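You operate a simulated robot arm through the tools that you are given. There is no shell and no other tool. Be economical: measure what you need, move in short steps, check, and stop when the job is done.

The job below is to be done with a simulated robot arm. You get a single attempt, and the scene is never put back.

Task
Set the slider to 2 MIN, then record up to 7 MIN.
Fine: plug in the red jack; the loaded belt's white band ends at 2 MIN; switch on, keep RECORD down to the mark, hands off the belt while it runs, switch off.

It is judged by the outcome, as a careful person would: the job done as asked, and still so three seconds after it is handed in. It fails if anything else is knocked over, pushed out of place, dropped, spilled or broken.

Robot
A 6-joint arm with a two-finger parallel gripper, fixed in place. Base frame: the origin is at the foot of the arm, x ahead of it, y to its left, z up. Lengths are in mm, angles in degrees, forces in N, time in s.
With the tool pointing down near the work surface it reaches from about 160 to 740 mm from the base axis. Its first joint turns from -166.0 to 166.0 degrees. Payload 3.91 kg.
Tool frame: the origin (TCP) lies between the finger pads and is the grasp point; the fingertips stand 30 mm ahead of it; z points along the fingers, y is the line along which they close. Largest opening 110 mm; finger width 20, thickness 10; the body of the gripper, 48 by 112 mm, starts 55 mm behind the TCP.
Orientation is that of the tool frame in the base frame, as a unit quaternion [x, y, z, w]. With the fingers straight down and closing along the base's y, the tool's x points along the base's -x, its y along +y and its z along -z.

Tools
- The arm moves only by the tool drive_tool. Its argument "moves" is a list of rows, each a list of 3 entries, a list of its own where there are three numbers: the shift along the base's x, y, z in m, then the turn, a rotation vector about the base's x, y, z in degrees, then the finger opening in m, from 0 to 0.11. In form: [[[tx, ty, tz], [wx, wy, wz], fingers], ...]. A call has 1 to 10 rows; each row is the pose to reach, as a shift and turn from the pose commanded when the call began. A row lasts 0.2 s, in which the tool goes at most 50 mm and 8.6 degrees; a call with a longer step from one row to the next is refused whole, and so is a gripper value outside its range. Where a pose cannot be reached the arm comes as near as it can. A force on the tool above 40 N (or 10 N above the force at the start of the call, whichever is more), or a blocked arm, ends the call early, and 0.2 s more pass. The fingers move at their own pace (about 45 mm/s each) and stop on an object; they squeeze with about 24 N. The grip force told is the motor's: it shows also when the fingers shut on nothing. Time passes only in rows, and 0.2 s behind the last, so rows that repeat a pose let the fingers close. The reply holds the time, the measured pose of the TCP, the force on the tool along the base axes, the opening and the grip force, in the units named above and with some noise.
- Cameras (640 x 400 px; columns grow to the right, rows downward): "scene" is fixed at [48.3, 498.9, 1577.1]; the picture's right is [-0.96, -0.27, 0.00], its down [-0.24, 0.89, -0.39] and it looks along [0.10, -0.38, -0.92] (base axes); focal length 214 px, centre (320, 200). "wrist" rides on the gripper at [71, 22, -107] in the tool frame; the picture's right is [-0.29, 0.96, 0.00], its down [-0.76, -0.23, -0.61] and it looks along [-0.58, -0.18, 0.79] (tool axes); focal length 243 px, centre (320, 200). There is no depth. A picture from a camera that has moved, and an enlarged one, comes with that camera's place and axes in the base frame and with its lens.
- snapshot(camera): a new picture of that camera. It takes no simulated time.
- raise_lower(by): slides the trunk up (or, below 0, down) by that many mm; the arm rides with it, the base frame stays. It gives what a move gives, with no picture.
- inspect(camera, box): a new picture of the part [left, top, right, bottom] of that camera's present view, enlarged. It takes no simulated time.
- hand_in(): hands the job in; it is judged then, once.

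Work in short steps. Places have to be worked out from the pictures, the camera data and where the tool is seen: move nearer, look again, correct. Check each grasp and each placing, and mend what went wrong. You have 120 turns and 76 pictures in all, those below and enlarged ones among them. Open the gripper and draw the arm clear of the work before you hand the job in, unless the task says otherwise; then end with one line.

The tools are called after "Request:" as a command line: name --argument value ..., lists and objects as JSON in quotes. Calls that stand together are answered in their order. drive_tool: Moves the arm, as the interface text tells. Its arguments: {"type":"object","properties":{"moves":{"type":"array"}},"required":["moves"]} The other tools are called the same way: raise_lower (by) slides the trunk up or down; snapshot (camera) takes a picture; inspect (camera, box) takes an enlarged picture of a part of a camera's view; hand_in () hands the job in.

At the start:

```text
time_s: 0.0
position: [364.8, 158.3, 1186.9]
tcp_rot: [0.0, 1.0, 0.0, 0.0]
contact_force: [0.1, 0.6, 0.4]
finger_gap: 109.9
finger_force: 0.1
trunk travel left (down, up): [-525.0, 65.0]
```

scene: 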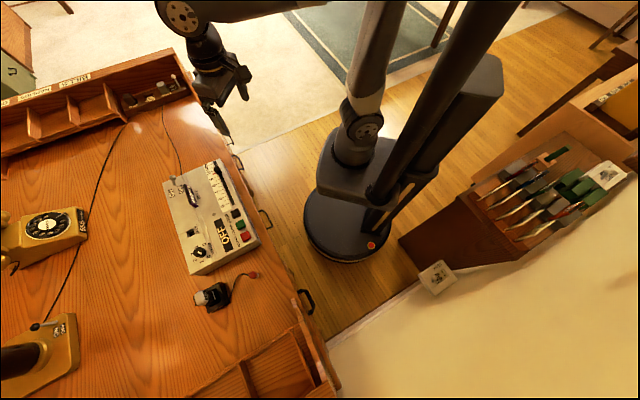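
wrist: 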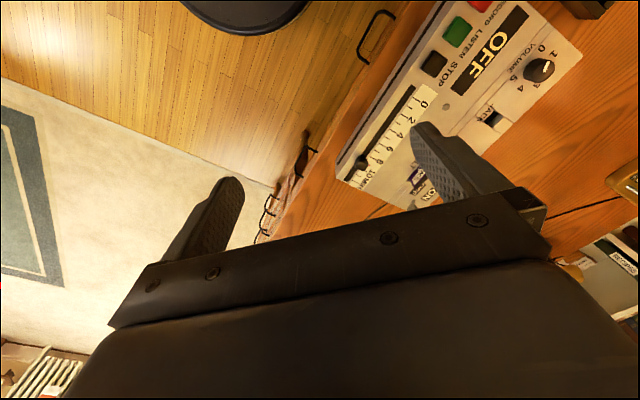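

The scene shows a dictation machine on the desk with a slider, buttons and a knob, and a microphone with a red jack near it. I'll look closer first.

Request:
inspect --camera "scene" --box '[150, 150, 290, 320]'

Request:
inspect --camera "wrist" --box '[320, 0, 640, 220]'

Request:
inspect --camera "scene" --box '[390, 120, 640, 310]'

```text
2.35 times, centred on (220, 235) of scene
camera zoom: at [48.3, 498.9, 1577.1], right [-0.96, -0.27, 0.0], down [-0.24, 0.89, -0.39], along [0.1, -0.38, -0.92], focal length 505 px, centre (555, 118)
```

zoom: 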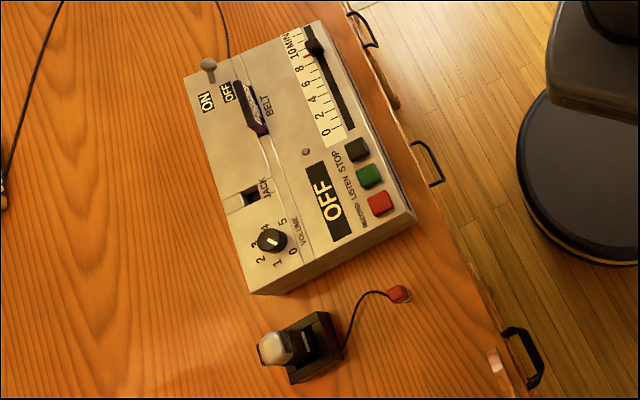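

```text
1.82 times, centred on (480, 110) of wrist
camera zoom: at [293.1, 180.1, 1294.5], right [0.29, 0.96, 0.0], down [0.76, -0.23, 0.61], along [0.58, -0.18, -0.79], focal length 441 px, centre (29, 364)
```

zoom: 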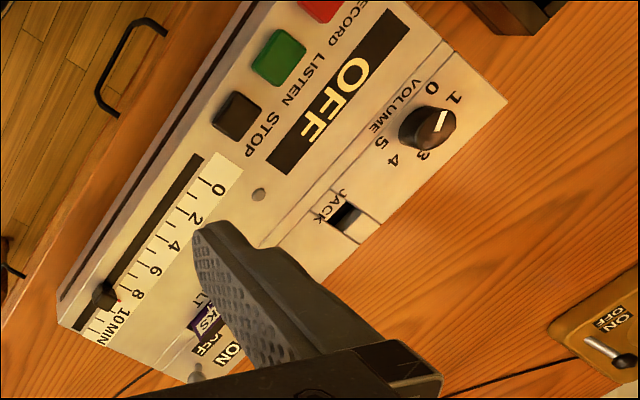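

```text
2.11 times, centred on (515, 215) of scene
camera zoom: at [48.3, 498.9, 1577.1], right [-0.96, -0.27, 0.0], down [-0.24, 0.89, -0.39], along [0.1, -0.38, -0.92], focal length 452 px, centre (-90, 168)
```

zoom: 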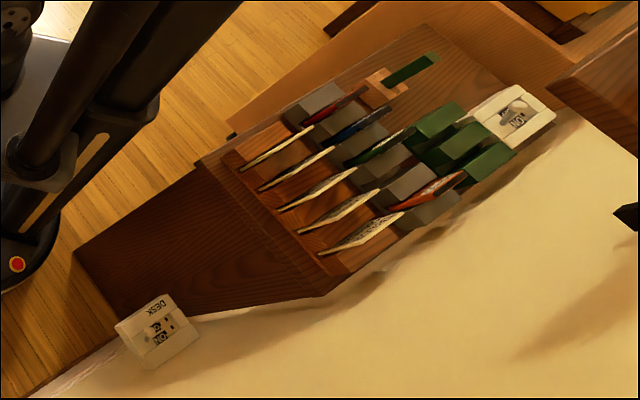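

The device top seems to lie around x 350–700, y 170–490. I shift the arm left and take a closer wrist view, and enlarge the belt and the rack switch.

Request:
drive_tool --moves '[[[0.01, 0.045, -0.01], [0, 0, 0], 0.11], [[0.02, 0.09, -0.02], [0, 0, 0], 0.11], [[0.03, 0.135, -0.03], [0, 0, 0], 0.11], [[0.03, 0.17, -0.05], [0, 0, 0], 0.11], [[0.03, 0.17, -0.05], [0, 0, 0], 0.11]]'

Request:
inspect --camera "scene" --box '[0, 60, 210, 240]'

Request:
snapshot --camera "wrist"

Request:
inspect --camera "scene" --box '[410, 250, 470, 300]'

```text
time_s: 1.2
position: [393.3, 330.3, 1135.6]
tcp_rot: [0.0, 1.0, 0.0, 0.0]
contact_force: [-0.8, -0.2, -0.2]
finger_gap: 109.7
finger_force: 0.0
trunk travel left (down, up): [-525.0, 65.0]
```

```text
2.22 times, centred on (105, 150) of scene
camera zoom: at [48.3, 498.9, 1577.1], right [-0.96, -0.27, 0.0], down [-0.24, 0.89, -0.39], along [0.1, -0.38, -0.92], focal length 477 px, centre (798, 311)
```

zoom: 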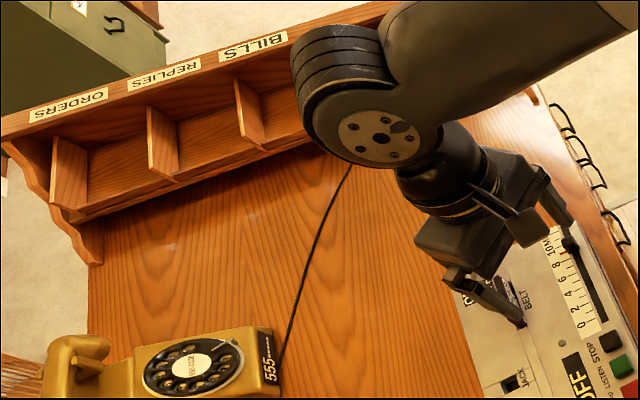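

```text
69 pictures are left
camera wrist: at [322.8, 350.9, 1243.0], right [0.29, 0.96, 0.0], down [0.76, -0.23, 0.61], along [0.58, -0.18, -0.79], focal length 243 px, centre (320, 200)
```

wrist: 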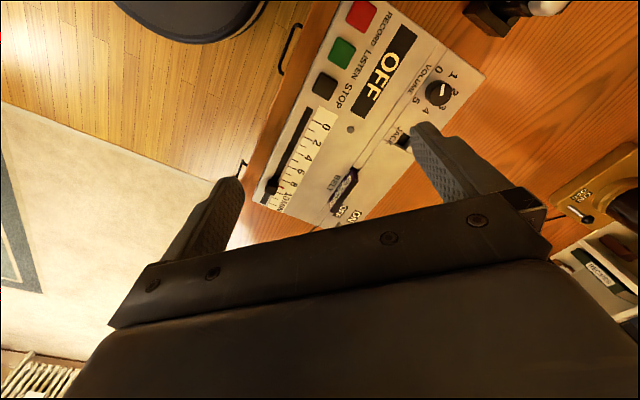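

```text
8.00 times, centred on (440, 275) of scene
camera zoom: at [48.3, 498.9, 1577.1], right [-0.96, -0.27, 0.0], down [-0.24, 0.89, -0.39], along [0.1, -0.38, -0.92], focal length 1716 px, centre (-640, -400)
```

zoom: 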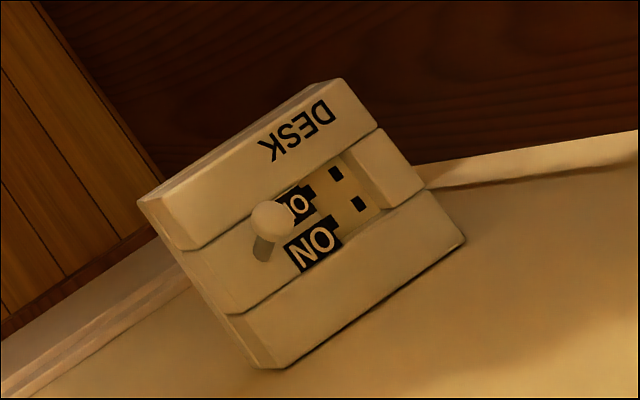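

The belt slot seems loaded. I enlarge the device for belt, socket and switch, and go closer afterwards.

Request:
inspect --camera "wrist" --box '[240, 90, 440, 230]'

Request:
inspect --camera "wrist" --box '[310, 0, 510, 125]'

```text
2.86 times, centred on (340, 160) of wrist
camera zoom: at [322.8, 350.9, 1243.0], right [0.29, 0.96, 0.0], down [0.76, -0.23, 0.61], along [0.58, -0.18, -0.79], focal length 693 px, centre (263, 314)
```

zoom: 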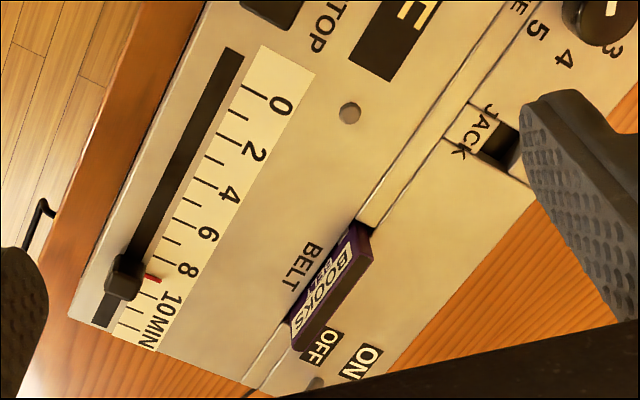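

```text
3.20 times, centred on (410, 62) of wrist
camera zoom: at [322.8, 350.9, 1243.0], right [0.29, 0.96, 0.0], down [0.76, -0.23, 0.61], along [0.58, -0.18, -0.79], focal length 776 px, centre (32, 640)
```

zoom: 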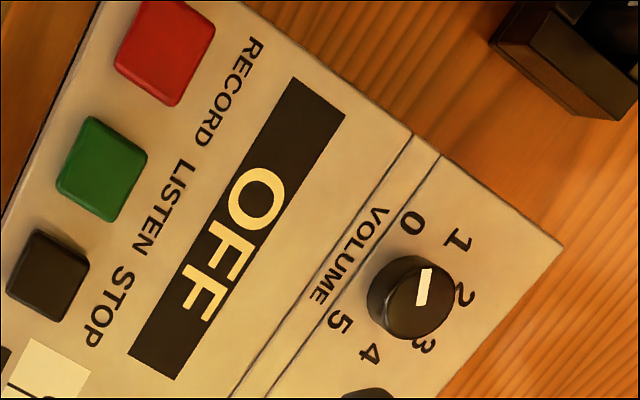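

Top of the device is estimated at z≈860 (triangulated), 45° rotated. Next I look at the red jack on the desk, near (287, 509).

Request:
drive_tool --moves '[[[-0.03, 0.03, -0.02], [0, 0, 0], 0.11], [[-0.06, 0.06, -0.04], [0, 0, 0], 0.11], [[-0.09, 0.09, -0.06], [0, 0, 0], 0.11], [[-0.12, 0.12, -0.08], [0, 0, 0], 0.11], [[-0.15, 0.15, -0.1], [0, 0, 0], 0.11], [[-0.17, 0.18, -0.115], [0, 0, 0], 0.11], [[-0.19, 0.2, -0.13], [0, 0, 0], 0.11], [[-0.19, 0.2, -0.13], [0, 0, 0], 0.11]]'

Request:
snapshot --camera "wrist"

```text
time_s: 3.0
position: [204.7, 529.0, 1007.4]
tcp_rot: [0.0, 1.0, 0.0, 0.0]
contact_force: [0.5, 0.2, -0.3]
finger_gap: 110.2
finger_force: 0.1
trunk travel left (down, up): [-525.0, 65.0]
```

```text
65 pictures are left
camera wrist: at [133.6, 550.7, 1115.2], right [0.29, 0.96, 0.0], down [0.76, -0.23, 0.61], along [0.58, -0.18, -0.79], focal length 243 px, centre (320, 200)
```

wrist: 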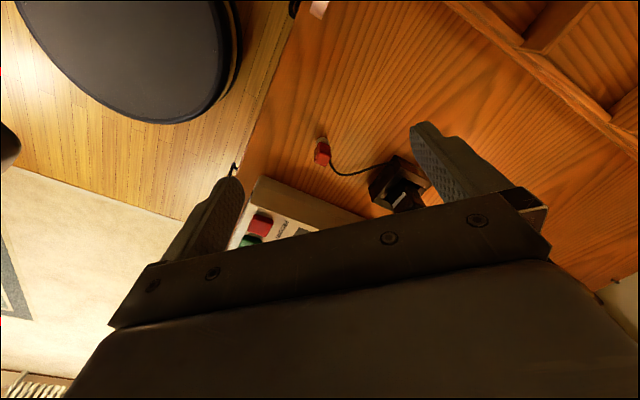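

Request:
inspect --camera "wrist" --box '[260, 110, 460, 235]'

Request:
inspect --camera "scene" --box '[180, 255, 280, 320]'

```text
3.20 times, centred on (360, 172) of wrist
camera zoom: at [133.6, 550.7, 1115.2], right [0.29, 0.96, 0.0], down [0.76, -0.23, 0.61], along [0.58, -0.18, -0.79], focal length 776 px, centre (192, 288)
```

zoom: 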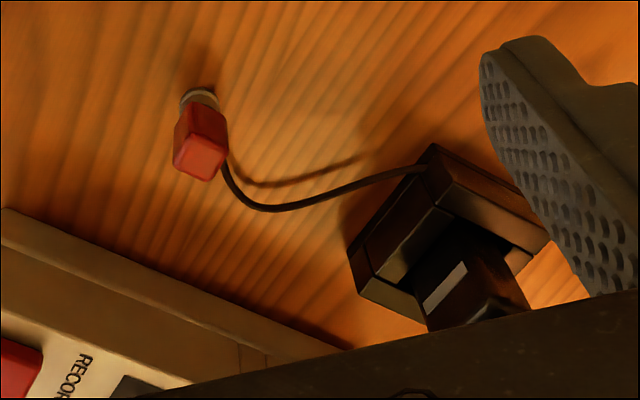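

```text
6.15 times, centred on (230, 288) of scene
camera zoom: at [48.3, 498.9, 1577.1], right [-0.96, -0.27, 0.0], down [-0.24, 0.89, -0.39], along [0.1, -0.38, -0.92], focal length 1320 px, centre (874, -338)
```

zoom: 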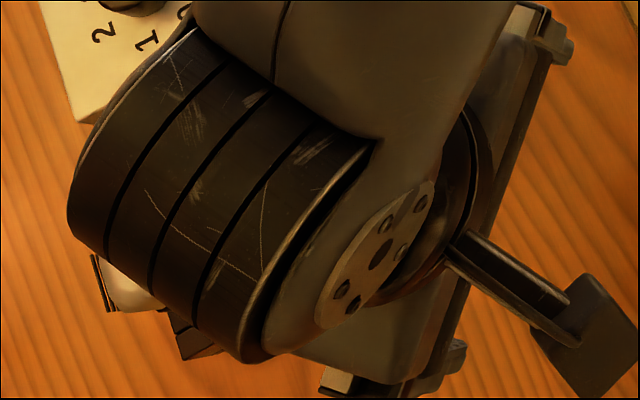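

The plug stands upright, metal tip down, at about (275, 509), body top ~z 820. I go above it for a better look.

Request:
drive_tool --moves '[[[0.025, -0.007, -0.03], [0, 0, 0], 0.11], [[0.05, -0.014, -0.06], [0, 0, 0], 0.11], [[0.07, -0.02, -0.1], [0, 0, 0], 0.11], [[0.07, -0.02, -0.1], [0, 0, 0], 0.11]]'

Request:
inspect --camera "wrist" --box '[240, 90, 440, 230]'

```text
time_s: 4.0
position: [276.5, 508.7, 905.7]
tcp_rot: [0.0, 1.0, 0.001, -0.001]
contact_force: [0.0, -0.9, -1.6]
finger_gap: 109.9
finger_force: 0.0
trunk travel left (down, up): [-525.0, 65.0]
```

```text
2.86 times, centred on (340, 160) of wrist
camera zoom: at [204.8, 530.0, 1013.0], right [0.29, 0.96, 0.0], down [0.76, -0.23, 0.61], along [0.58, -0.18, -0.79], focal length 693 px, centre (263, 314)
```

zoom: 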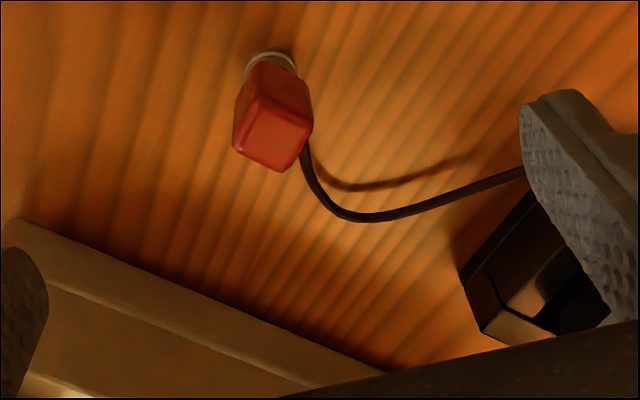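

The plug body is ~16 mm square, turned 45°, at about (280, 509), body z≈785–830, with the cable leaving on its (+x,+y) face. I turn the tool +45° so the fingers close along (-1,1), lower partly, then look.

Request:
drive_tool --moves '[[[0.001, 0, 0], [0, 0, 7.5], 0.09], [[0.002, 0, 0], [0, 0, 15], 0.08], [[0.003, 0, 0], [0, 0, 22.5], 0.06], [[0.003, 0, 0], [0, 0, 30], 0.06], [[0.003, 0, 0], [0, 0, 37.5], 0.06], [[0.003, 0, 0], [0, 0, 45], 0.06], [[0.003, 0, -0.03], [0, 0, 45], 0.06], [[0.003, 0, -0.03], [0, 0, 45], 0.06]]'

Request:
snapshot --camera "wrist"

```text
time_s: 5.8
position: [276.7, 509.7, 875.5]
tcp_rot: [-0.383, 0.924, 0.0, 0.0]
contact_force: [0.4, 0.4, -0.1]
finger_gap: 59.7
finger_force: 0.1
trunk travel left (down, up): [-525.0, 65.0]
```

```text
61 pictures are left
camera wrist: at [211.9, 474.0, 983.5], right [-0.47, 0.88, 0.0], down [0.7, 0.38, 0.61], along [0.54, 0.29, -0.79], focal length 243 px, centre (320, 200)
```

wrist: 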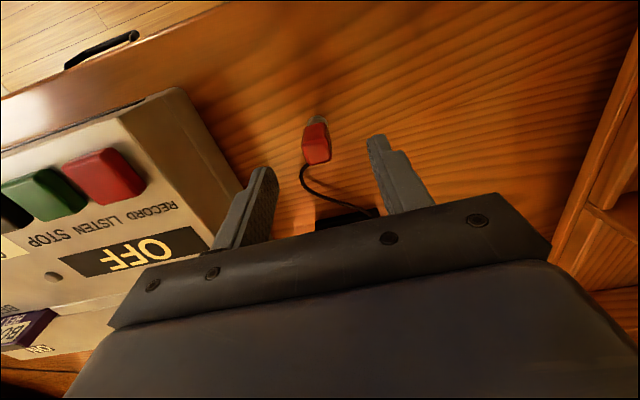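

Good view. I enlarge the plug for its position relative to the fingers.

Request:
inspect --camera "wrist" --box '[270, 100, 390, 220]'

```text
3.33 times, centred on (330, 160) of wrist
camera zoom: at [211.9, 474.0, 983.5], right [-0.47, 0.88, 0.0], down [0.7, 0.38, 0.61], along [0.54, 0.29, -0.79], focal length 809 px, centre (287, 333)
```

zoom: 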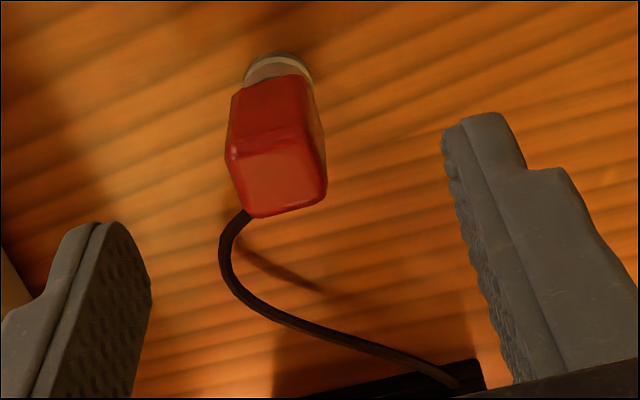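

Plug top centre triangulates to (281, 509, 827) and the fingers are aligned with its faces. I descend and close on it.

Request:
drive_tool --moves '[[[0.004, -0.001, 0], [0, 0, 0], 0.06], [[0.004, -0.001, -0.025], [0, 0, 0], 0.06], [[0.004, -0.001, -0.055], [0, 0, 0], 0.06], [[0.004, -0.001, -0.055], [0, 0, 0], 0.03], [[0.004, -0.001, -0.055], [0, 0, 0], 0.0], [[0.004, -0.001, -0.055], [0, 0, 0], 0.0], [[0.004, -0.001, -0.055], [0, 0, 0], 0.0]]'

Request:
snapshot --camera "wrist"

```text
time_s: 7.4
position: [280.3, 507.5, 820.5]
tcp_rot: [-0.382, 0.924, 0.0, 0.0]
contact_force: [0.2, 0.6, -0.7]
finger_gap: 19.3
finger_force: 23.8
trunk travel left (down, up): [-525.0, 65.0]
```

```text
59 pictures are left
camera wrist: at [215.5, 472.6, 928.2], right [-0.47, 0.88, 0.0], down [0.7, 0.38, 0.61], along [0.54, 0.29, -0.79], focal length 243 px, centre (320, 200)
```

wrist: 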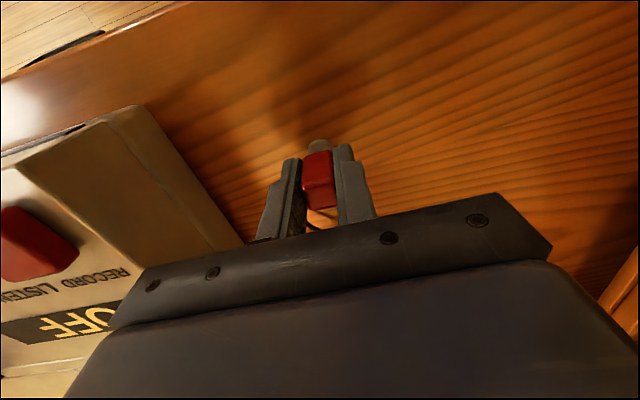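

Gripped (19 mm gap, 24 N). I lift it and check that the mic stays put.

Request:
drive_tool --moves '[[[0, 0, 0.03], [0, 0, 0], 0.0], [[0, 0, 0.06], [0, 0, 0], 0.0], [[0, 0, 0.09], [0, 0, 0], 0.0], [[0.0, 0.0, 0.12], [0, 0, 0], 0.0], [[0.03, -0.01, 0.13], [0, 0, 0], 0.0], [[0.06, -0.02, 0.13], [0, 0, 0], 0.0], [[0.06, -0.02, 0.13], [0, 0, 0], 0.0]]'

Request:
snapshot --camera "wrist"

Request:
snapshot --camera "scene"

```text
time_s: 9.0
position: [341.6, 488.8, 952.2]
tcp_rot: [-0.383, 0.924, 0.0, 0.0]
contact_force: [0.5, -1.1, -0.9]
finger_gap: 19.5
finger_force: 23.3
trunk travel left (down, up): [-525.0, 65.0]
```

```text
58 pictures are left
camera wrist: at [275.7, 453.1, 1059.6], right [-0.47, 0.88, 0.0], down [0.7, 0.38, 0.61], along [0.54, 0.29, -0.79], focal length 243 px, centre (320, 200)
```

wrist: 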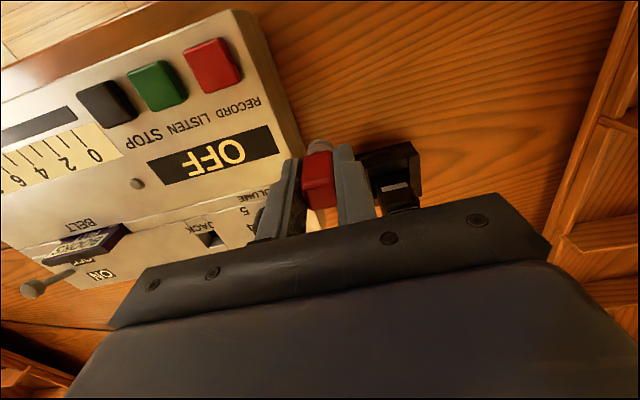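

```text
57 pictures are left
```

scene: 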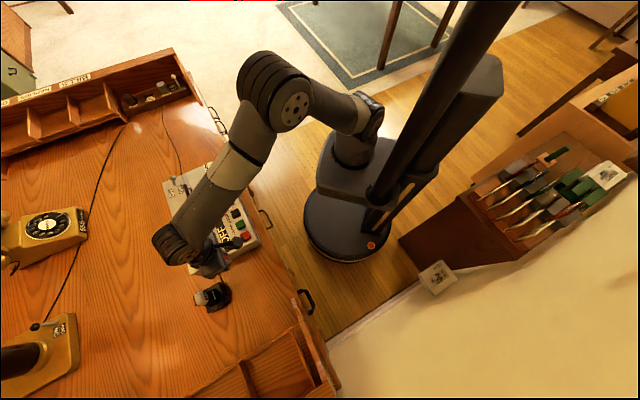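

Plug held, mic in place. I enlarge the hole and the switch area from this useful angle.

Request:
inspect --camera "wrist" --box '[0, 170, 290, 310]'

Request:
inspect --camera "wrist" --box '[0, 30, 290, 210]'

```text
2.21 times, centred on (145, 240) of wrist
camera zoom: at [275.7, 453.1, 1059.6], right [-0.47, 0.88, 0.0], down [0.7, 0.38, 0.61], along [0.54, 0.29, -0.79], focal length 535 px, centre (706, 112)
```

zoom: 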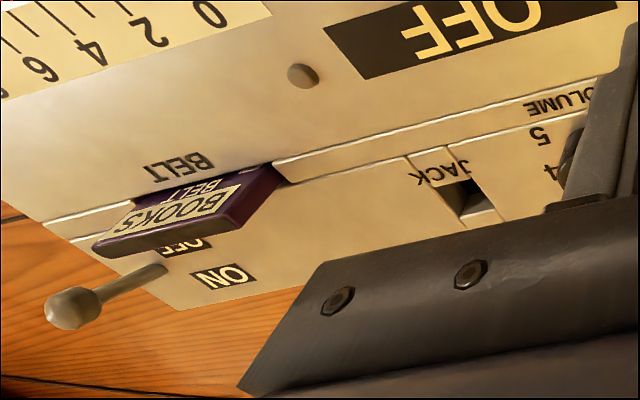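

```text
2.21 times, centred on (145, 120) of wrist
camera zoom: at [275.7, 453.1, 1059.6], right [-0.47, 0.88, 0.0], down [0.7, 0.38, 0.61], along [0.54, 0.29, -0.79], focal length 535 px, centre (706, 377)
```

zoom: 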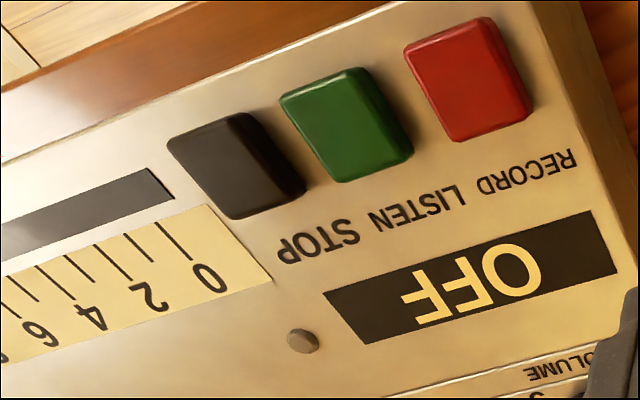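

Hole estimate is about (520, 439, 862), and the lever tip (651, 281, 902), tilted to OFF. I carry the plug above the hole.

Request:
drive_tool --moves '[[[0.035, -0.01, 0.005], [0, 0, 0], 0.0], [[0.07, -0.02, 0.005], [0, 0, 0], 0.0], [[0.105, -0.03, 0.005], [0, 0, 0], 0.0], [[0.14, -0.04, 0.005], [0, 0, 0], 0.0], [[0.17, -0.048, 0.005], [0, 0, 0], 0.0], [[0.17, -0.048, 0.005], [0, 0, 0], 0.0]]'

Request:
snapshot --camera "wrist"

Request:
inspect --camera "scene" --box '[130, 150, 290, 320]'

```text
time_s: 10.4
position: [512.2, 437.5, 957.4]
tcp_rot: [-0.384, 0.923, 0.0, -0.001]
contact_force: [-0.2, -0.3, -1.3]
finger_gap: 19.5
finger_force: 24.4
trunk travel left (down, up): [-525.0, 65.0]
```

```text
54 pictures are left
camera wrist: at [445.2, 402.8, 1065.3], right [-0.47, 0.88, 0.0], down [0.7, 0.38, 0.61], along [0.54, 0.29, -0.79], focal length 243 px, centre (320, 200)
```

wrist: 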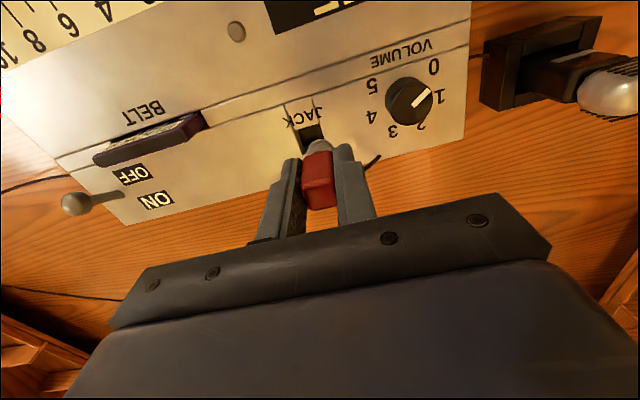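

```text
2.35 times, centred on (210, 235) of scene
camera zoom: at [48.3, 498.9, 1577.1], right [-0.96, -0.27, 0.0], down [-0.24, 0.89, -0.39], along [0.1, -0.38, -0.92], focal length 505 px, centre (579, 118)
```

zoom: 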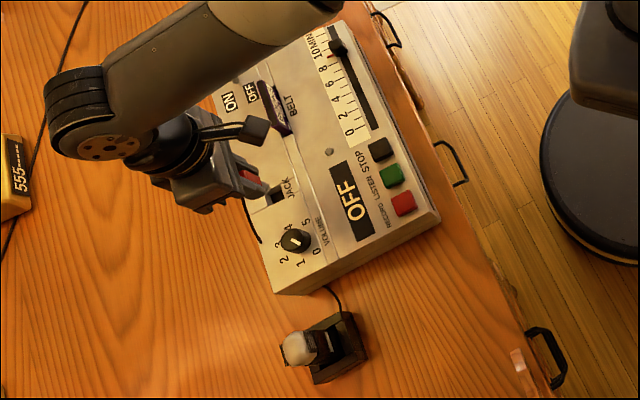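

Mic unmoved. I enlarge the hole and plug tip.

Request:
inspect --camera "wrist" --box '[260, 80, 390, 220]'

Request:
inspect --camera "scene" --box '[185, 200, 225, 240]'

```text
2.86 times, centred on (325, 150) of wrist
camera zoom: at [445.2, 402.8, 1065.3], right [-0.47, 0.88, 0.0], down [0.7, 0.38, 0.61], along [0.54, 0.29, -0.79], focal length 693 px, centre (306, 343)
```

zoom: 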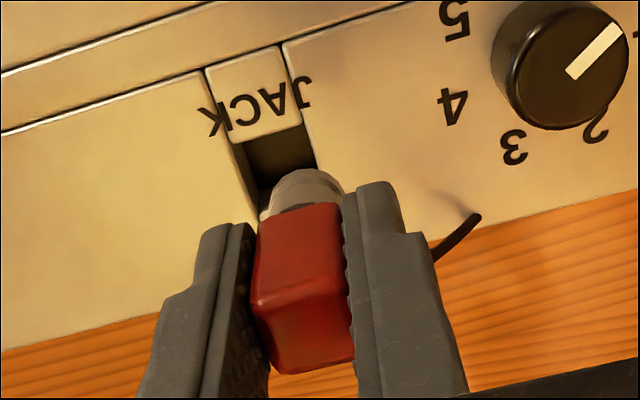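

```text
10.00 times, centred on (205, 220) of scene
camera zoom: at [48.3, 498.9, 1577.1], right [-0.96, -0.27, 0.0], down [-0.24, 0.89, -0.39], along [0.1, -0.38, -0.92], focal length 2145 px, centre (1470, 0)
```

zoom: 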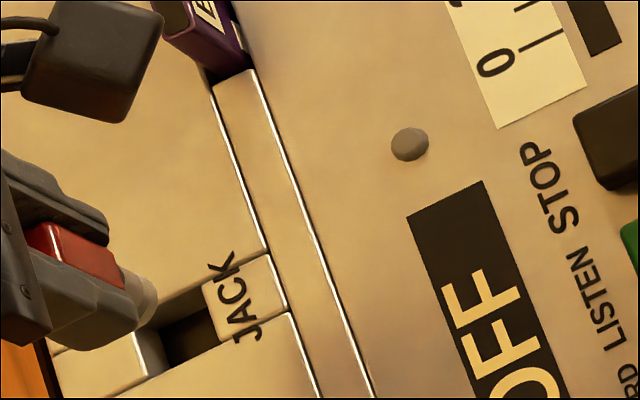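

Triangulating wrist views: label block's edge mid is at (518, 430, 857). To see the whole hole I move 28 mm outward on both axes so the plug doesn't cover it.

Request:
drive_tool --moves '[[[0.014, 0.014, 0], [0, 0, 0], 0.0], [[0.028, 0.028, 0], [0, 0, 0], 0.0], [[0.028, 0.028, 0], [0, 0, 0], 0.0]]'

Request:
inspect --camera "wrist" --box '[250, 60, 390, 220]'

```text
time_s: 11.2
position: [539.2, 466.9, 957.5]
tcp_rot: [-0.382, 0.924, 0.0, -0.001]
contact_force: [0.6, 0.5, -0.7]
finger_gap: 19.3
finger_force: 23.7
trunk travel left (down, up): [-525.0, 65.0]
```

```text
2.50 times, centred on (320, 140) of wrist
camera zoom: at [473.8, 431.2, 1064.4], right [-0.47, 0.88, 0.0], down [0.7, 0.38, 0.61], along [0.54, 0.29, -0.79], focal length 606 px, centre (320, 350)
```

zoom: 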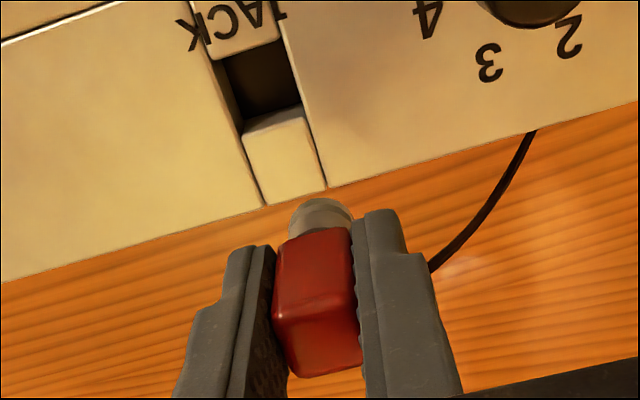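

Hole centre comes out at (528, 438.7), ~20×22 mm, surface z≈857. I move above it and lower to just over the surface, then check.

Request:
drive_tool --moves '[[[-0.006, -0.014, 0], [0, 0, 0], 0.0], [[-0.0116, -0.027, 0], [0, 0, 0], 0.0], [[-0.0116, -0.027, -0.02], [0, 0, 0], 0.0], [[-0.0116, -0.027, -0.04], [0, 0, 0], 0.0], [[-0.0116, -0.027, -0.04], [0, 0, 0], 0.0]]'

Request:
inspect --camera "wrist" --box '[250, 90, 390, 220]'

Request:
inspect --camera "scene" --box '[175, 200, 225, 250]'

```text
time_s: 12.4
position: [528.7, 441.1, 917.7]
tcp_rot: [-0.382, 0.924, 0.0, 0.0]
contact_force: [0.0, -0.3, 0.0]
finger_gap: 19.2
finger_force: 24.0
trunk travel left (down, up): [-525.0, 65.0]
```

```text
3.08 times, centred on (320, 155) of wrist
camera zoom: at [461.9, 406.0, 1024.8], right [-0.47, 0.88, 0.0], down [0.7, 0.37, 0.61], along [0.54, 0.29, -0.79], focal length 746 px, centre (320, 338)
```

zoom: 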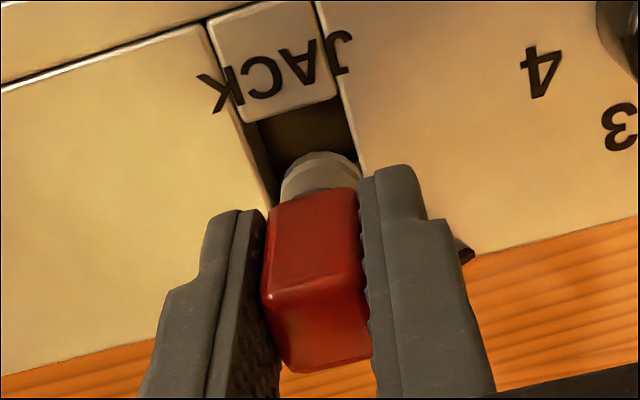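

```text
8.00 times, centred on (200, 225) of scene
camera zoom: at [48.3, 498.9, 1577.1], right [-0.96, -0.27, 0.0], down [-0.24, 0.89, -0.39], along [0.1, -0.38, -0.92], focal length 1716 px, centre (1280, 0)
```

zoom: 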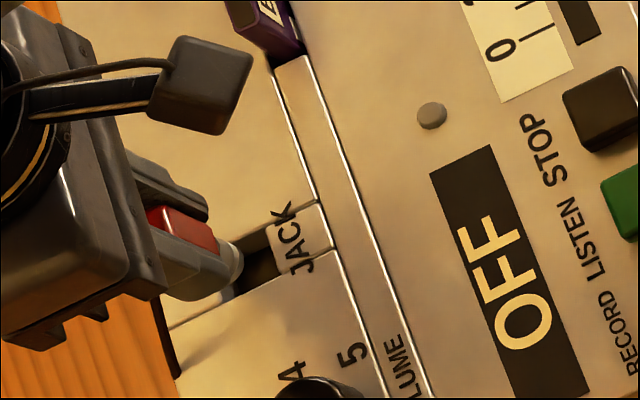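

Landing point is ~1.5 mm to the right of the hole centre line; I correct and descend gently.

Request:
drive_tool --moves '[[[0.0008, -0.0015, 0], [0, 0, 0], 0.0], [[0.0008, -0.0015, -0.008], [0, 0, 0], 0.0], [[0.0008, -0.0015, -0.012], [0, 0, 0], 0.0], [[0.0008, -0.0015, -0.016], [0, 0, 0], 0.0], [[0.0008, -0.0015, -0.02], [0, 0, 0], 0.0]]'

Request:
inspect --camera "wrist" --box '[250, 90, 390, 220]'

```text
time_s: 13.6
position: [528.9, 438.6, 896.7]
tcp_rot: [-0.383, 0.924, 0.0, 0.0]
contact_force: [-0.2, -0.5, -0.4]
finger_gap: 19.4
finger_force: 24.0
trunk travel left (down, up): [-525.0, 65.0]
```

```text
3.08 times, centred on (320, 155) of wrist
camera zoom: at [462.3, 404.1, 1004.8], right [-0.47, 0.88, 0.0], down [0.7, 0.38, 0.61], along [0.54, 0.29, -0.79], focal length 746 px, centre (320, 338)
```

zoom: 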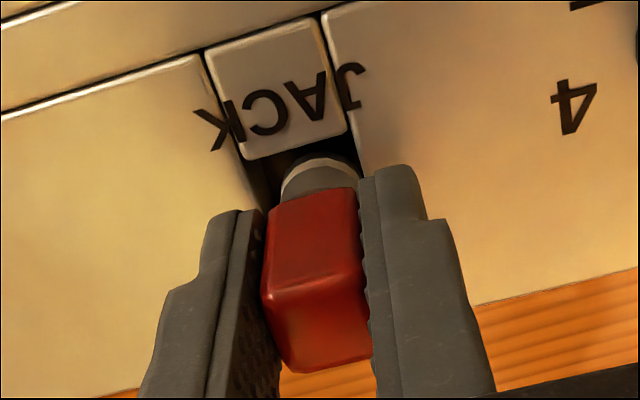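

No contact force and the metal tip is entering. I continue down slowly.

Request:
drive_tool --moves '[[[0, 0, -0.003], [0, 0, 0], 0.0], [[0, 0, -0.006], [0, 0, 0], 0.0], [[0, 0, -0.008], [0, 0, 0], 0.0]]'

Request:
inspect --camera "wrist" --box '[250, 90, 390, 220]'

```text
time_s: 14.4
position: [527.8, 438.9, 887.9]
tcp_rot: [-0.383, 0.924, 0.0, 0.0]
contact_force: [1.1, -0.9, -0.4]
finger_gap: 19.5
finger_force: 24.0
trunk travel left (down, up): [-525.0, 65.0]
```

```text
3.08 times, centred on (320, 155) of wrist
camera zoom: at [462.5, 404.7, 996.4], right [-0.47, 0.88, 0.0], down [0.7, 0.37, 0.61], along [0.54, 0.29, -0.79], focal length 746 px, centre (320, 338)
```

zoom: 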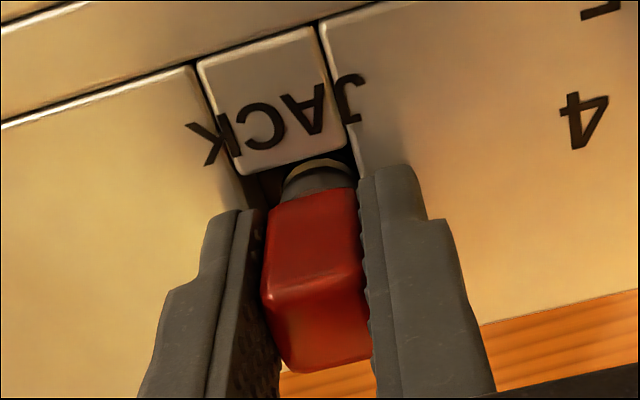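

Still free. I press on a few millimetres, watching for the seat.

Request:
drive_tool --moves '[[[0, 0, -0.003], [0, 0, 0], 0.0], [[0, 0, -0.006], [0, 0, 0], 0.0], [[0, 0, -0.006], [0, 0, 0], 0.0]]'

Request:
inspect --camera "wrist" --box '[250, 90, 390, 220]'

```text
time_s: 15.2
position: [528.6, 439.9, 886.8]
tcp_rot: [-0.383, 0.924, 0.002, 0.003]
contact_force: [-1.3, 1.1, 22.8]
finger_gap: 19.7
finger_force: 23.7
trunk travel left (down, up): [-525.0, 65.0]
```

```text
3.08 times, centred on (320, 155) of wrist
camera zoom: at [462.1, 404.1, 993.9], right [-0.47, 0.88, 0.0], down [0.7, 0.37, 0.61], along [0.54, 0.29, -0.79], focal length 746 px, centre (320, 338)
```

zoom: 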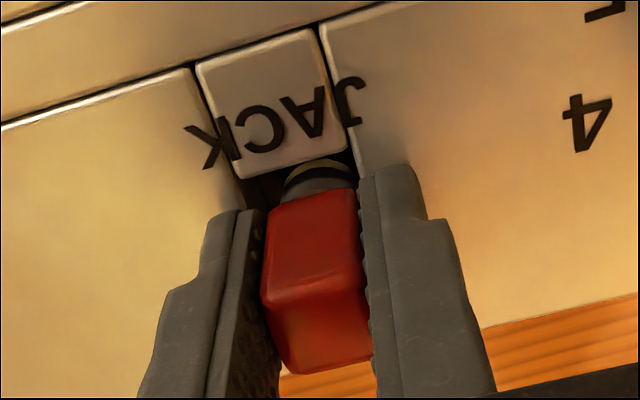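

22 N at TCP z 887: fingertips are on the surface at 857 (or the plug is seated). I relieve by 2 mm, open, rise and look.

Request:
drive_tool --moves '[[[0, 0, 0.006], [0, 0, 0], 0.0], [[0, 0, 0.006], [0, 0, 0], 0.045], [[0, 0, 0.006], [0, 0, 0], 0.045], [[0, 0, 0.03], [0, 0, 0], 0.045], [[0, 0, 0.07], [0, 0, 0], 0.045], [[0, 0, 0.07], [0, 0, 0], 0.045]]'

Request:
inspect --camera "wrist" --box '[250, 70, 390, 220]'

Request:
inspect --camera "scene" --box '[175, 200, 225, 250]'

```text
time_s: 16.6
position: [528.6, 441.3, 953.9]
tcp_rot: [-0.382, 0.924, 0.001, 0.0]
contact_force: [-0.6, -0.6, 0.4]
finger_gap: 45.1
finger_force: 0.0
trunk travel left (down, up): [-525.0, 65.0]
```

```text
2.67 times, centred on (320, 145) of wrist
camera zoom: at [462.9, 406.3, 1062.0], right [-0.47, 0.88, 0.0], down [0.7, 0.38, 0.61], along [0.54, 0.29, -0.79], focal length 647 px, centre (320, 347)
```

zoom: 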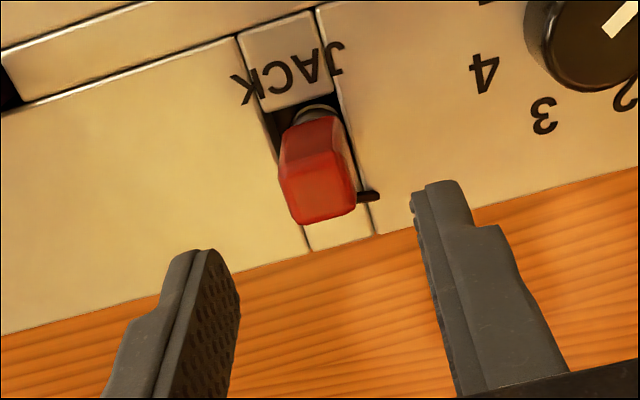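

```text
8.00 times, centred on (200, 225) of scene
camera zoom: at [48.3, 498.9, 1577.1], right [-0.96, -0.27, 0.0], down [-0.24, 0.89, -0.39], along [0.1, -0.38, -0.92], focal length 1716 px, centre (1280, 0)
```

zoom: 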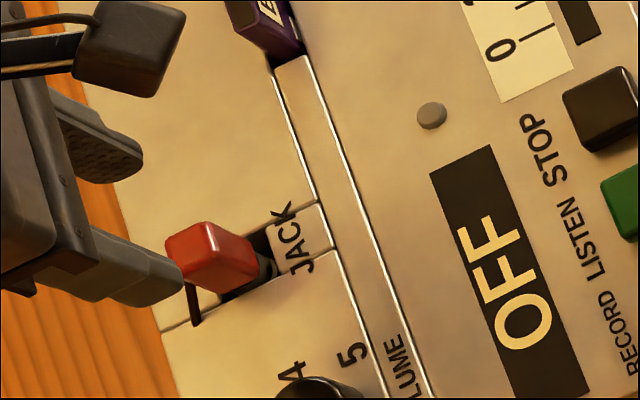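

Plug stands in the socket, top ≈ z 894. I close the fingers and press gently on its top to see whether it goes deeper.

Request:
drive_tool --moves '[[[0, 0, 0], [0, 0, 0], 0.0], [[0, 0, 0], [0, 0, 0], 0.0], [[0, -0.001, -0.02], [0, 0, 0], 0.0], [[0, -0.001, -0.026], [0, 0, 0], 0.0], [[0, -0.001, -0.03], [0, 0, 0], 0.0], [[0, -0.001, -0.034], [0, 0, 0], 0.0], [[0, -0.001, -0.038], [0, 0, 0], 0.0]]'

```text
time_s: 18.4
position: [529.6, 439.3, 923.2]
tcp_rot: [-0.384, 0.923, 0.002, 0.006]
contact_force: [-5.7, -4.0, 16.7]
finger_gap: 0.1
finger_force: 24.2
trunk travel left (down, up): [-525.0, 65.0]
stopped in row 7: the force on the tool passed its limit (the readings are from after the stop); the commanded pose is now the measured one
```

It won't go lower (16.7 N at top 893): seated. I rise and travel to above the slider knob near (540, 190).

Request:
drive_tool --moves '[[[0, 0, 0.035], [0, 0, 0], 0.0], [[0, 0, 0.07], [0, 0, 0], 0.03], [[0, -0.04, 0.08], [0, 0, 0], 0.05], [[0, -0.085, 0.08], [0, 0, 0], 0.05], [[0.0, -0.13, 0.07], [0, 0, 0], 0.05], [[0.0, -0.175, 0.06], [0, 0, 0], 0.05], [[0.01, -0.215, 0.05], [0, 0, 0], 0.05], [[0.015, -0.245, 0.04], [0, 0, 0], 0.05], [[0.015, -0.245, 0.04], [0, 0, 0], 0.05]]'

Request:
snapshot --camera "wrist"

Request:
inspect --camera "scene" --box '[140, 150, 290, 320]'

```text
time_s: 20.4
position: [545.6, 189.6, 960.4]
tcp_rot: [-0.383, 0.924, 0.001, 0.004]
contact_force: [-0.8, -0.8, -0.2]
finger_gap: 50.2
finger_force: 0.1
trunk travel left (down, up): [-525.0, 65.0]
```

```text
42 pictures are left
camera wrist: at [480.6, 155.0, 1066.7], right [-0.47, 0.88, 0.0], down [0.7, 0.37, 0.62], along [0.54, 0.29, -0.79], focal length 243 px, centre (320, 200)
```

wrist: 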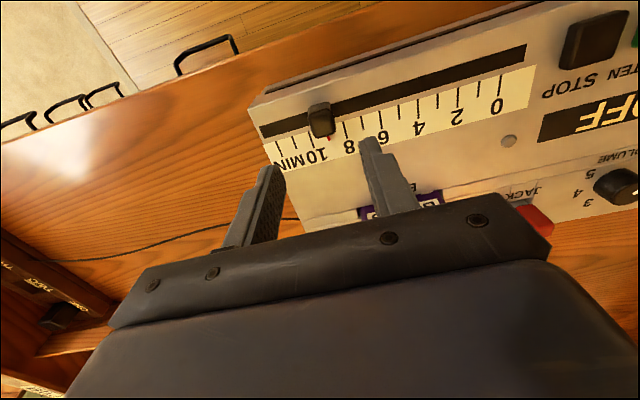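

```text
2.35 times, centred on (215, 235) of scene
camera zoom: at [48.3, 498.9, 1577.1], right [-0.96, -0.27, 0.0], down [-0.24, 0.89, -0.39], along [0.1, -0.38, -0.92], focal length 505 px, centre (567, 118)
```

zoom: 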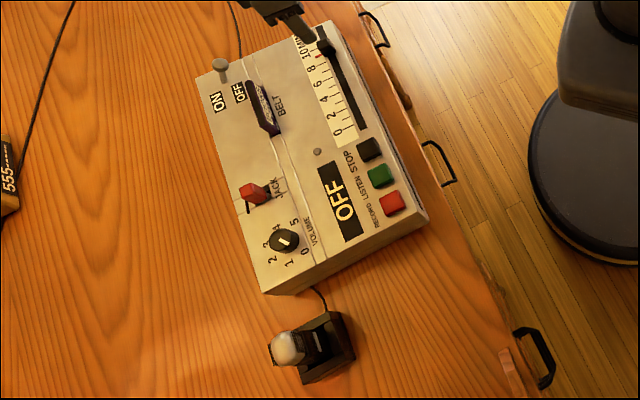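

Everything in place. I enlarge the slider knob and scale.

Request:
inspect --camera "wrist" --box '[240, 30, 540, 210]'

```text
2.13 times, centred on (390, 120) of wrist
camera zoom: at [480.6, 155.0, 1066.7], right [-0.47, 0.88, 0.0], down [0.7, 0.37, 0.62], along [0.54, 0.29, -0.79], focal length 518 px, centre (171, 371)
```

zoom: 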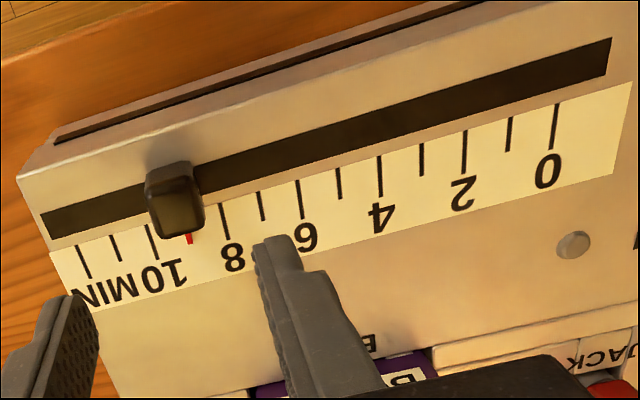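

Scale is 15.9 mm/min along (-1,1); the pointer is at 9. Knob centre (540.5, 188.6), top ≈885. I lower over the knob with 50 mm opening and grip it.

Request:
drive_tool --moves '[[[-0.0055, -0.001, 0], [0, 0, 0], 0.05], [[-0.0055, -0.001, -0.03], [0, 0, 0], 0.05], [[-0.0055, -0.001, -0.05], [0, 0, 0], 0.05], [[-0.0055, -0.001, -0.065], [0, 0, 0], 0.05], [[-0.0055, -0.001, -0.065], [0, 0, 0], 0.03], [[-0.0055, -0.001, -0.065], [0, 0, 0], 0.015], [[-0.0055, -0.001, -0.065], [0, 0, 0], 0.01]]'

Request:
snapshot --camera "wrist"

```text
time_s: 22.0
position: [539.5, 193.0, 894.2]
tcp_rot: [-0.382, 0.924, 0.002, 0.004]
contact_force: [-1.2, -0.6, 0.1]
finger_gap: 19.5
finger_force: 24.1
trunk travel left (down, up): [-525.0, 65.0]
```

```text
39 pictures are left
camera wrist: at [473.0, 157.5, 1001.7], right [-0.47, 0.88, 0.0], down [0.7, 0.37, 0.62], along [0.54, 0.29, -0.79], focal length 243 px, centre (320, 200)
```

wrist: 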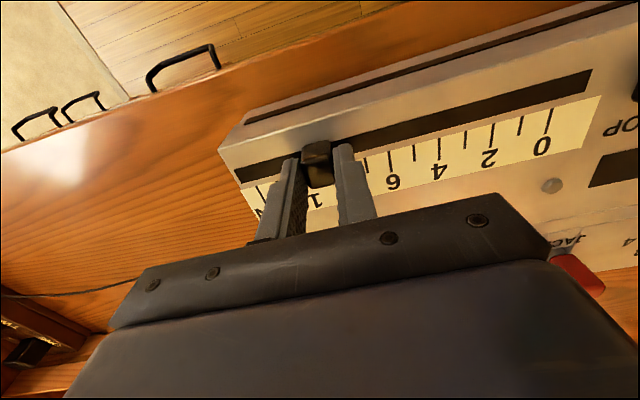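

Knob gripped (19.5 mm). I slide it towards 2, stopping a bit short to read it.

Request:
drive_tool --moves '[[[-0.012, 0.012, 0], [0, 0, 0], 0.01], [[-0.024, 0.024, 0], [0, 0, 0], 0.01], [[-0.036, 0.036, 0], [0, 0, 0], 0.01], [[-0.048, 0.048, 0], [0, 0, 0], 0.01], [[-0.06, 0.06, 0], [0, 0, 0], 0.01], [[-0.072, 0.072, 0], [0, 0, 0], 0.01], [[-0.072, 0.072, 0], [0, 0, 0], 0.01]]'

Request:
inspect --camera "wrist" --box '[220, 80, 460, 240]'

Request:
inspect --camera "scene" --box '[190, 155, 260, 225]'

```text
time_s: 23.6
position: [466.7, 265.1, 895.3]
tcp_rot: [-0.383, 0.924, 0.002, 0.004]
contact_force: [2.5, 3.7, 0.9]
finger_gap: 19.6
finger_force: 24.1
trunk travel left (down, up): [-525.0, 65.0]
```

```text
2.50 times, centred on (340, 160) of wrist
camera zoom: at [400.5, 229.8, 1002.2], right [-0.47, 0.88, 0.0], down [0.7, 0.37, 0.61], along [0.54, 0.29, -0.79], focal length 606 px, centre (270, 300)
```

zoom: 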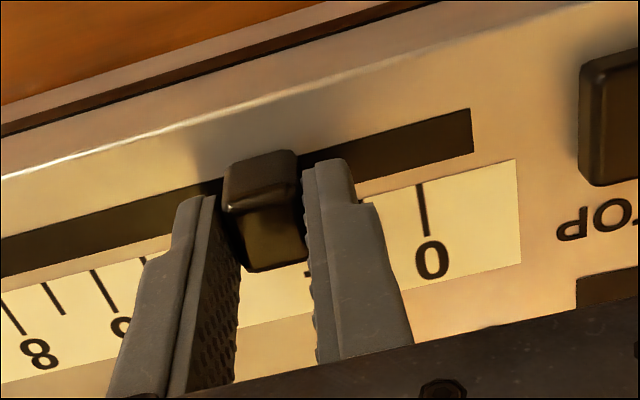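

```text
5.71 times, centred on (225, 190) of scene
camera zoom: at [48.3, 498.9, 1577.1], right [-0.96, -0.27, 0.0], down [-0.24, 0.89, -0.39], along [0.1, -0.38, -0.92], focal length 1226 px, centre (863, 257)
```

zoom: 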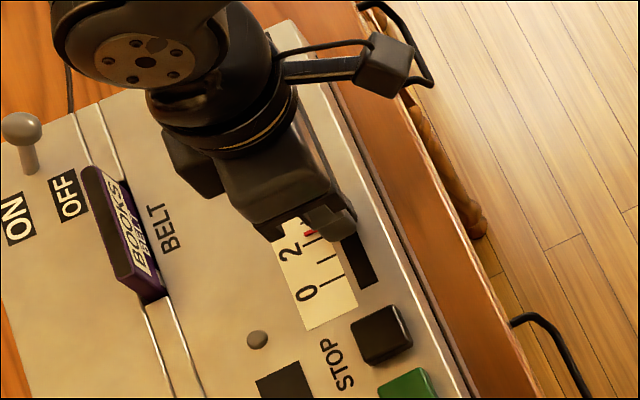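

The pointer is close to 2; I enlarge more.

Request:
inspect --camera "scene" --box '[218, 185, 238, 205]'

```text
16.00 times, centred on (228, 195) of scene
camera zoom: at [48.3, 498.9, 1577.1], right [-0.96, -0.27, 0.0], down [-0.24, 0.89, -0.39], along [0.1, -0.38, -0.92], focal length 3432 px, centre (1792, 280)
```

zoom: 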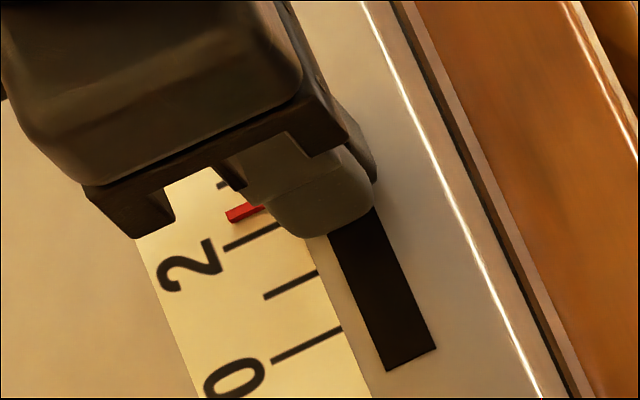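

Pointer reads ≈2.4; I move 6.5 mm more and check.

Request:
drive_tool --moves '[[[-0.0023, 0.0023, 0], [0, 0, 0], 0.01], [[-0.0046, 0.0046, 0], [0, 0, 0], 0.01], [[-0.0046, 0.0046, 0], [0, 0, 0], 0.01]]'

Request:
inspect --camera "scene" --box '[218, 185, 238, 205]'

```text
time_s: 24.4
position: [461.8, 270.0, 895.5]
tcp_rot: [-0.382, 0.924, 0.001, 0.003]
contact_force: [-1.8, -3.4, 0.5]
finger_gap: 19.8
finger_force: 23.8
trunk travel left (down, up): [-525.0, 65.0]
```

```text
16.00 times, centred on (228, 195) of scene
camera zoom: at [48.3, 498.9, 1577.1], right [-0.96, -0.27, 0.0], down [-0.24, 0.89, -0.39], along [0.1, -0.38, -0.92], focal length 3432 px, centre (1792, 280)
```

zoom: 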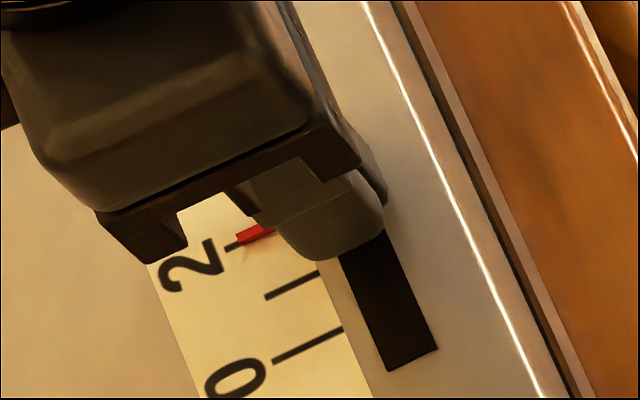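

Pointer sits on tick 2. I open, rise and verify from the wrist.

Request:
drive_tool --moves '[[[0, 0, 0], [0, 0, 0], 0.03], [[0, 0, 0], [0, 0, 0], 0.05], [[0, 0, 0.02], [0, 0, 0], 0.05], [[0, 0, 0.05], [0, 0, 0], 0.05], [[0.02, 0.02, 0.075], [0, 0, 0], 0.05], [[0.02, 0.02, 0.075], [0, 0, 0], 0.05]]'

Request:
inspect --camera "wrist" --box '[230, 20, 430, 180]'

Request:
inspect --camera "scene" --box '[208, 175, 248, 215]'

```text
time_s: 25.8
position: [481.7, 291.3, 971.3]
tcp_rot: [-0.383, 0.924, 0.002, 0.004]
contact_force: [-0.5, 0.5, -0.5]
finger_gap: 49.9
finger_force: 0.0
trunk travel left (down, up): [-525.0, 65.0]
```

```text
2.50 times, centred on (330, 100) of wrist
camera zoom: at [415.6, 255.6, 1077.5], right [-0.47, 0.88, 0.0], down [0.7, 0.37, 0.62], along [0.54, 0.29, -0.79], focal length 606 px, centre (295, 450)
```

zoom: 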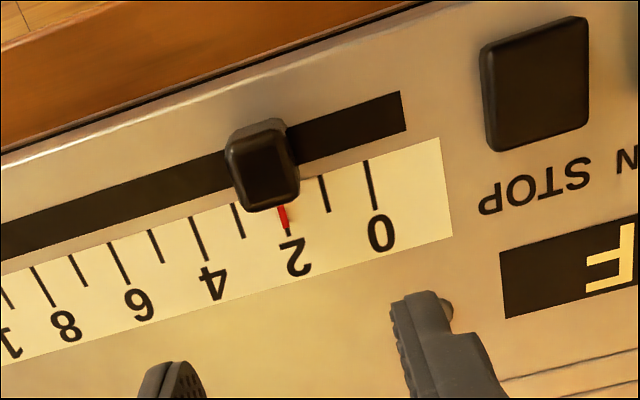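

```text
10.00 times, centred on (228, 195) of scene
camera zoom: at [48.3, 498.9, 1577.1], right [-0.96, -0.27, 0.0], down [-0.24, 0.89, -0.39], along [0.1, -0.38, -0.92], focal length 2145 px, centre (1240, 250)
```

zoom: 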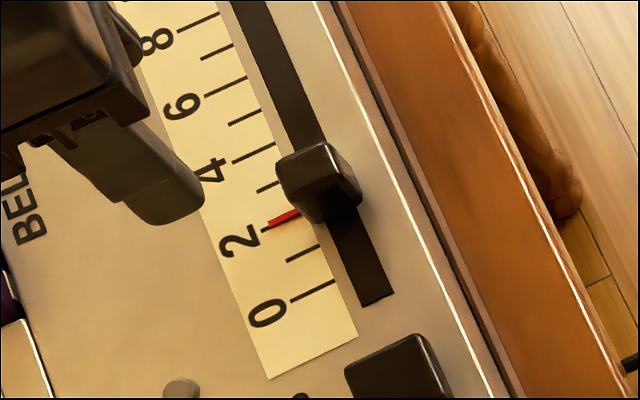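

Exactly on 2. Next the switch: I move above the lever area to look closely.

Request:
drive_tool --moves '[[[0.04, -0.003, 0.01], [0, 0, 0], 0.05], [[0.08, -0.006, 0.02], [0, 0, 0], 0.05], [[0.12, -0.009, 0.02], [0, 0, 0], 0.05], [[0.158, -0.011, 0.02], [0, 0, 0], 0.05], [[0.158, -0.011, 0.02], [0, 0, 0], 0.05]]'

Request:
snapshot --camera "wrist"

```text
time_s: 27.0
position: [641.8, 279.8, 990.0]
tcp_rot: [-0.384, 0.924, 0.002, 0.004]
contact_force: [0.3, 0.1, 0.1]
finger_gap: 50.1
finger_force: 0.1
trunk travel left (down, up): [-525.0, 65.0]
```

```text
32 pictures are left
camera wrist: at [575.4, 243.4, 1096.4], right [-0.47, 0.88, 0.0], down [0.7, 0.37, 0.61], along [0.54, 0.29, -0.79], focal length 243 px, centre (320, 200)
```

wrist: 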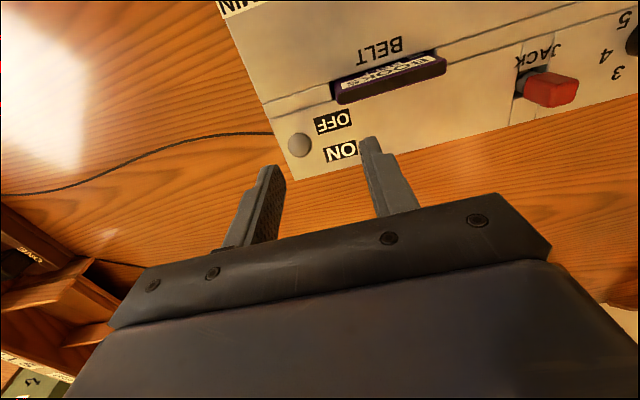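

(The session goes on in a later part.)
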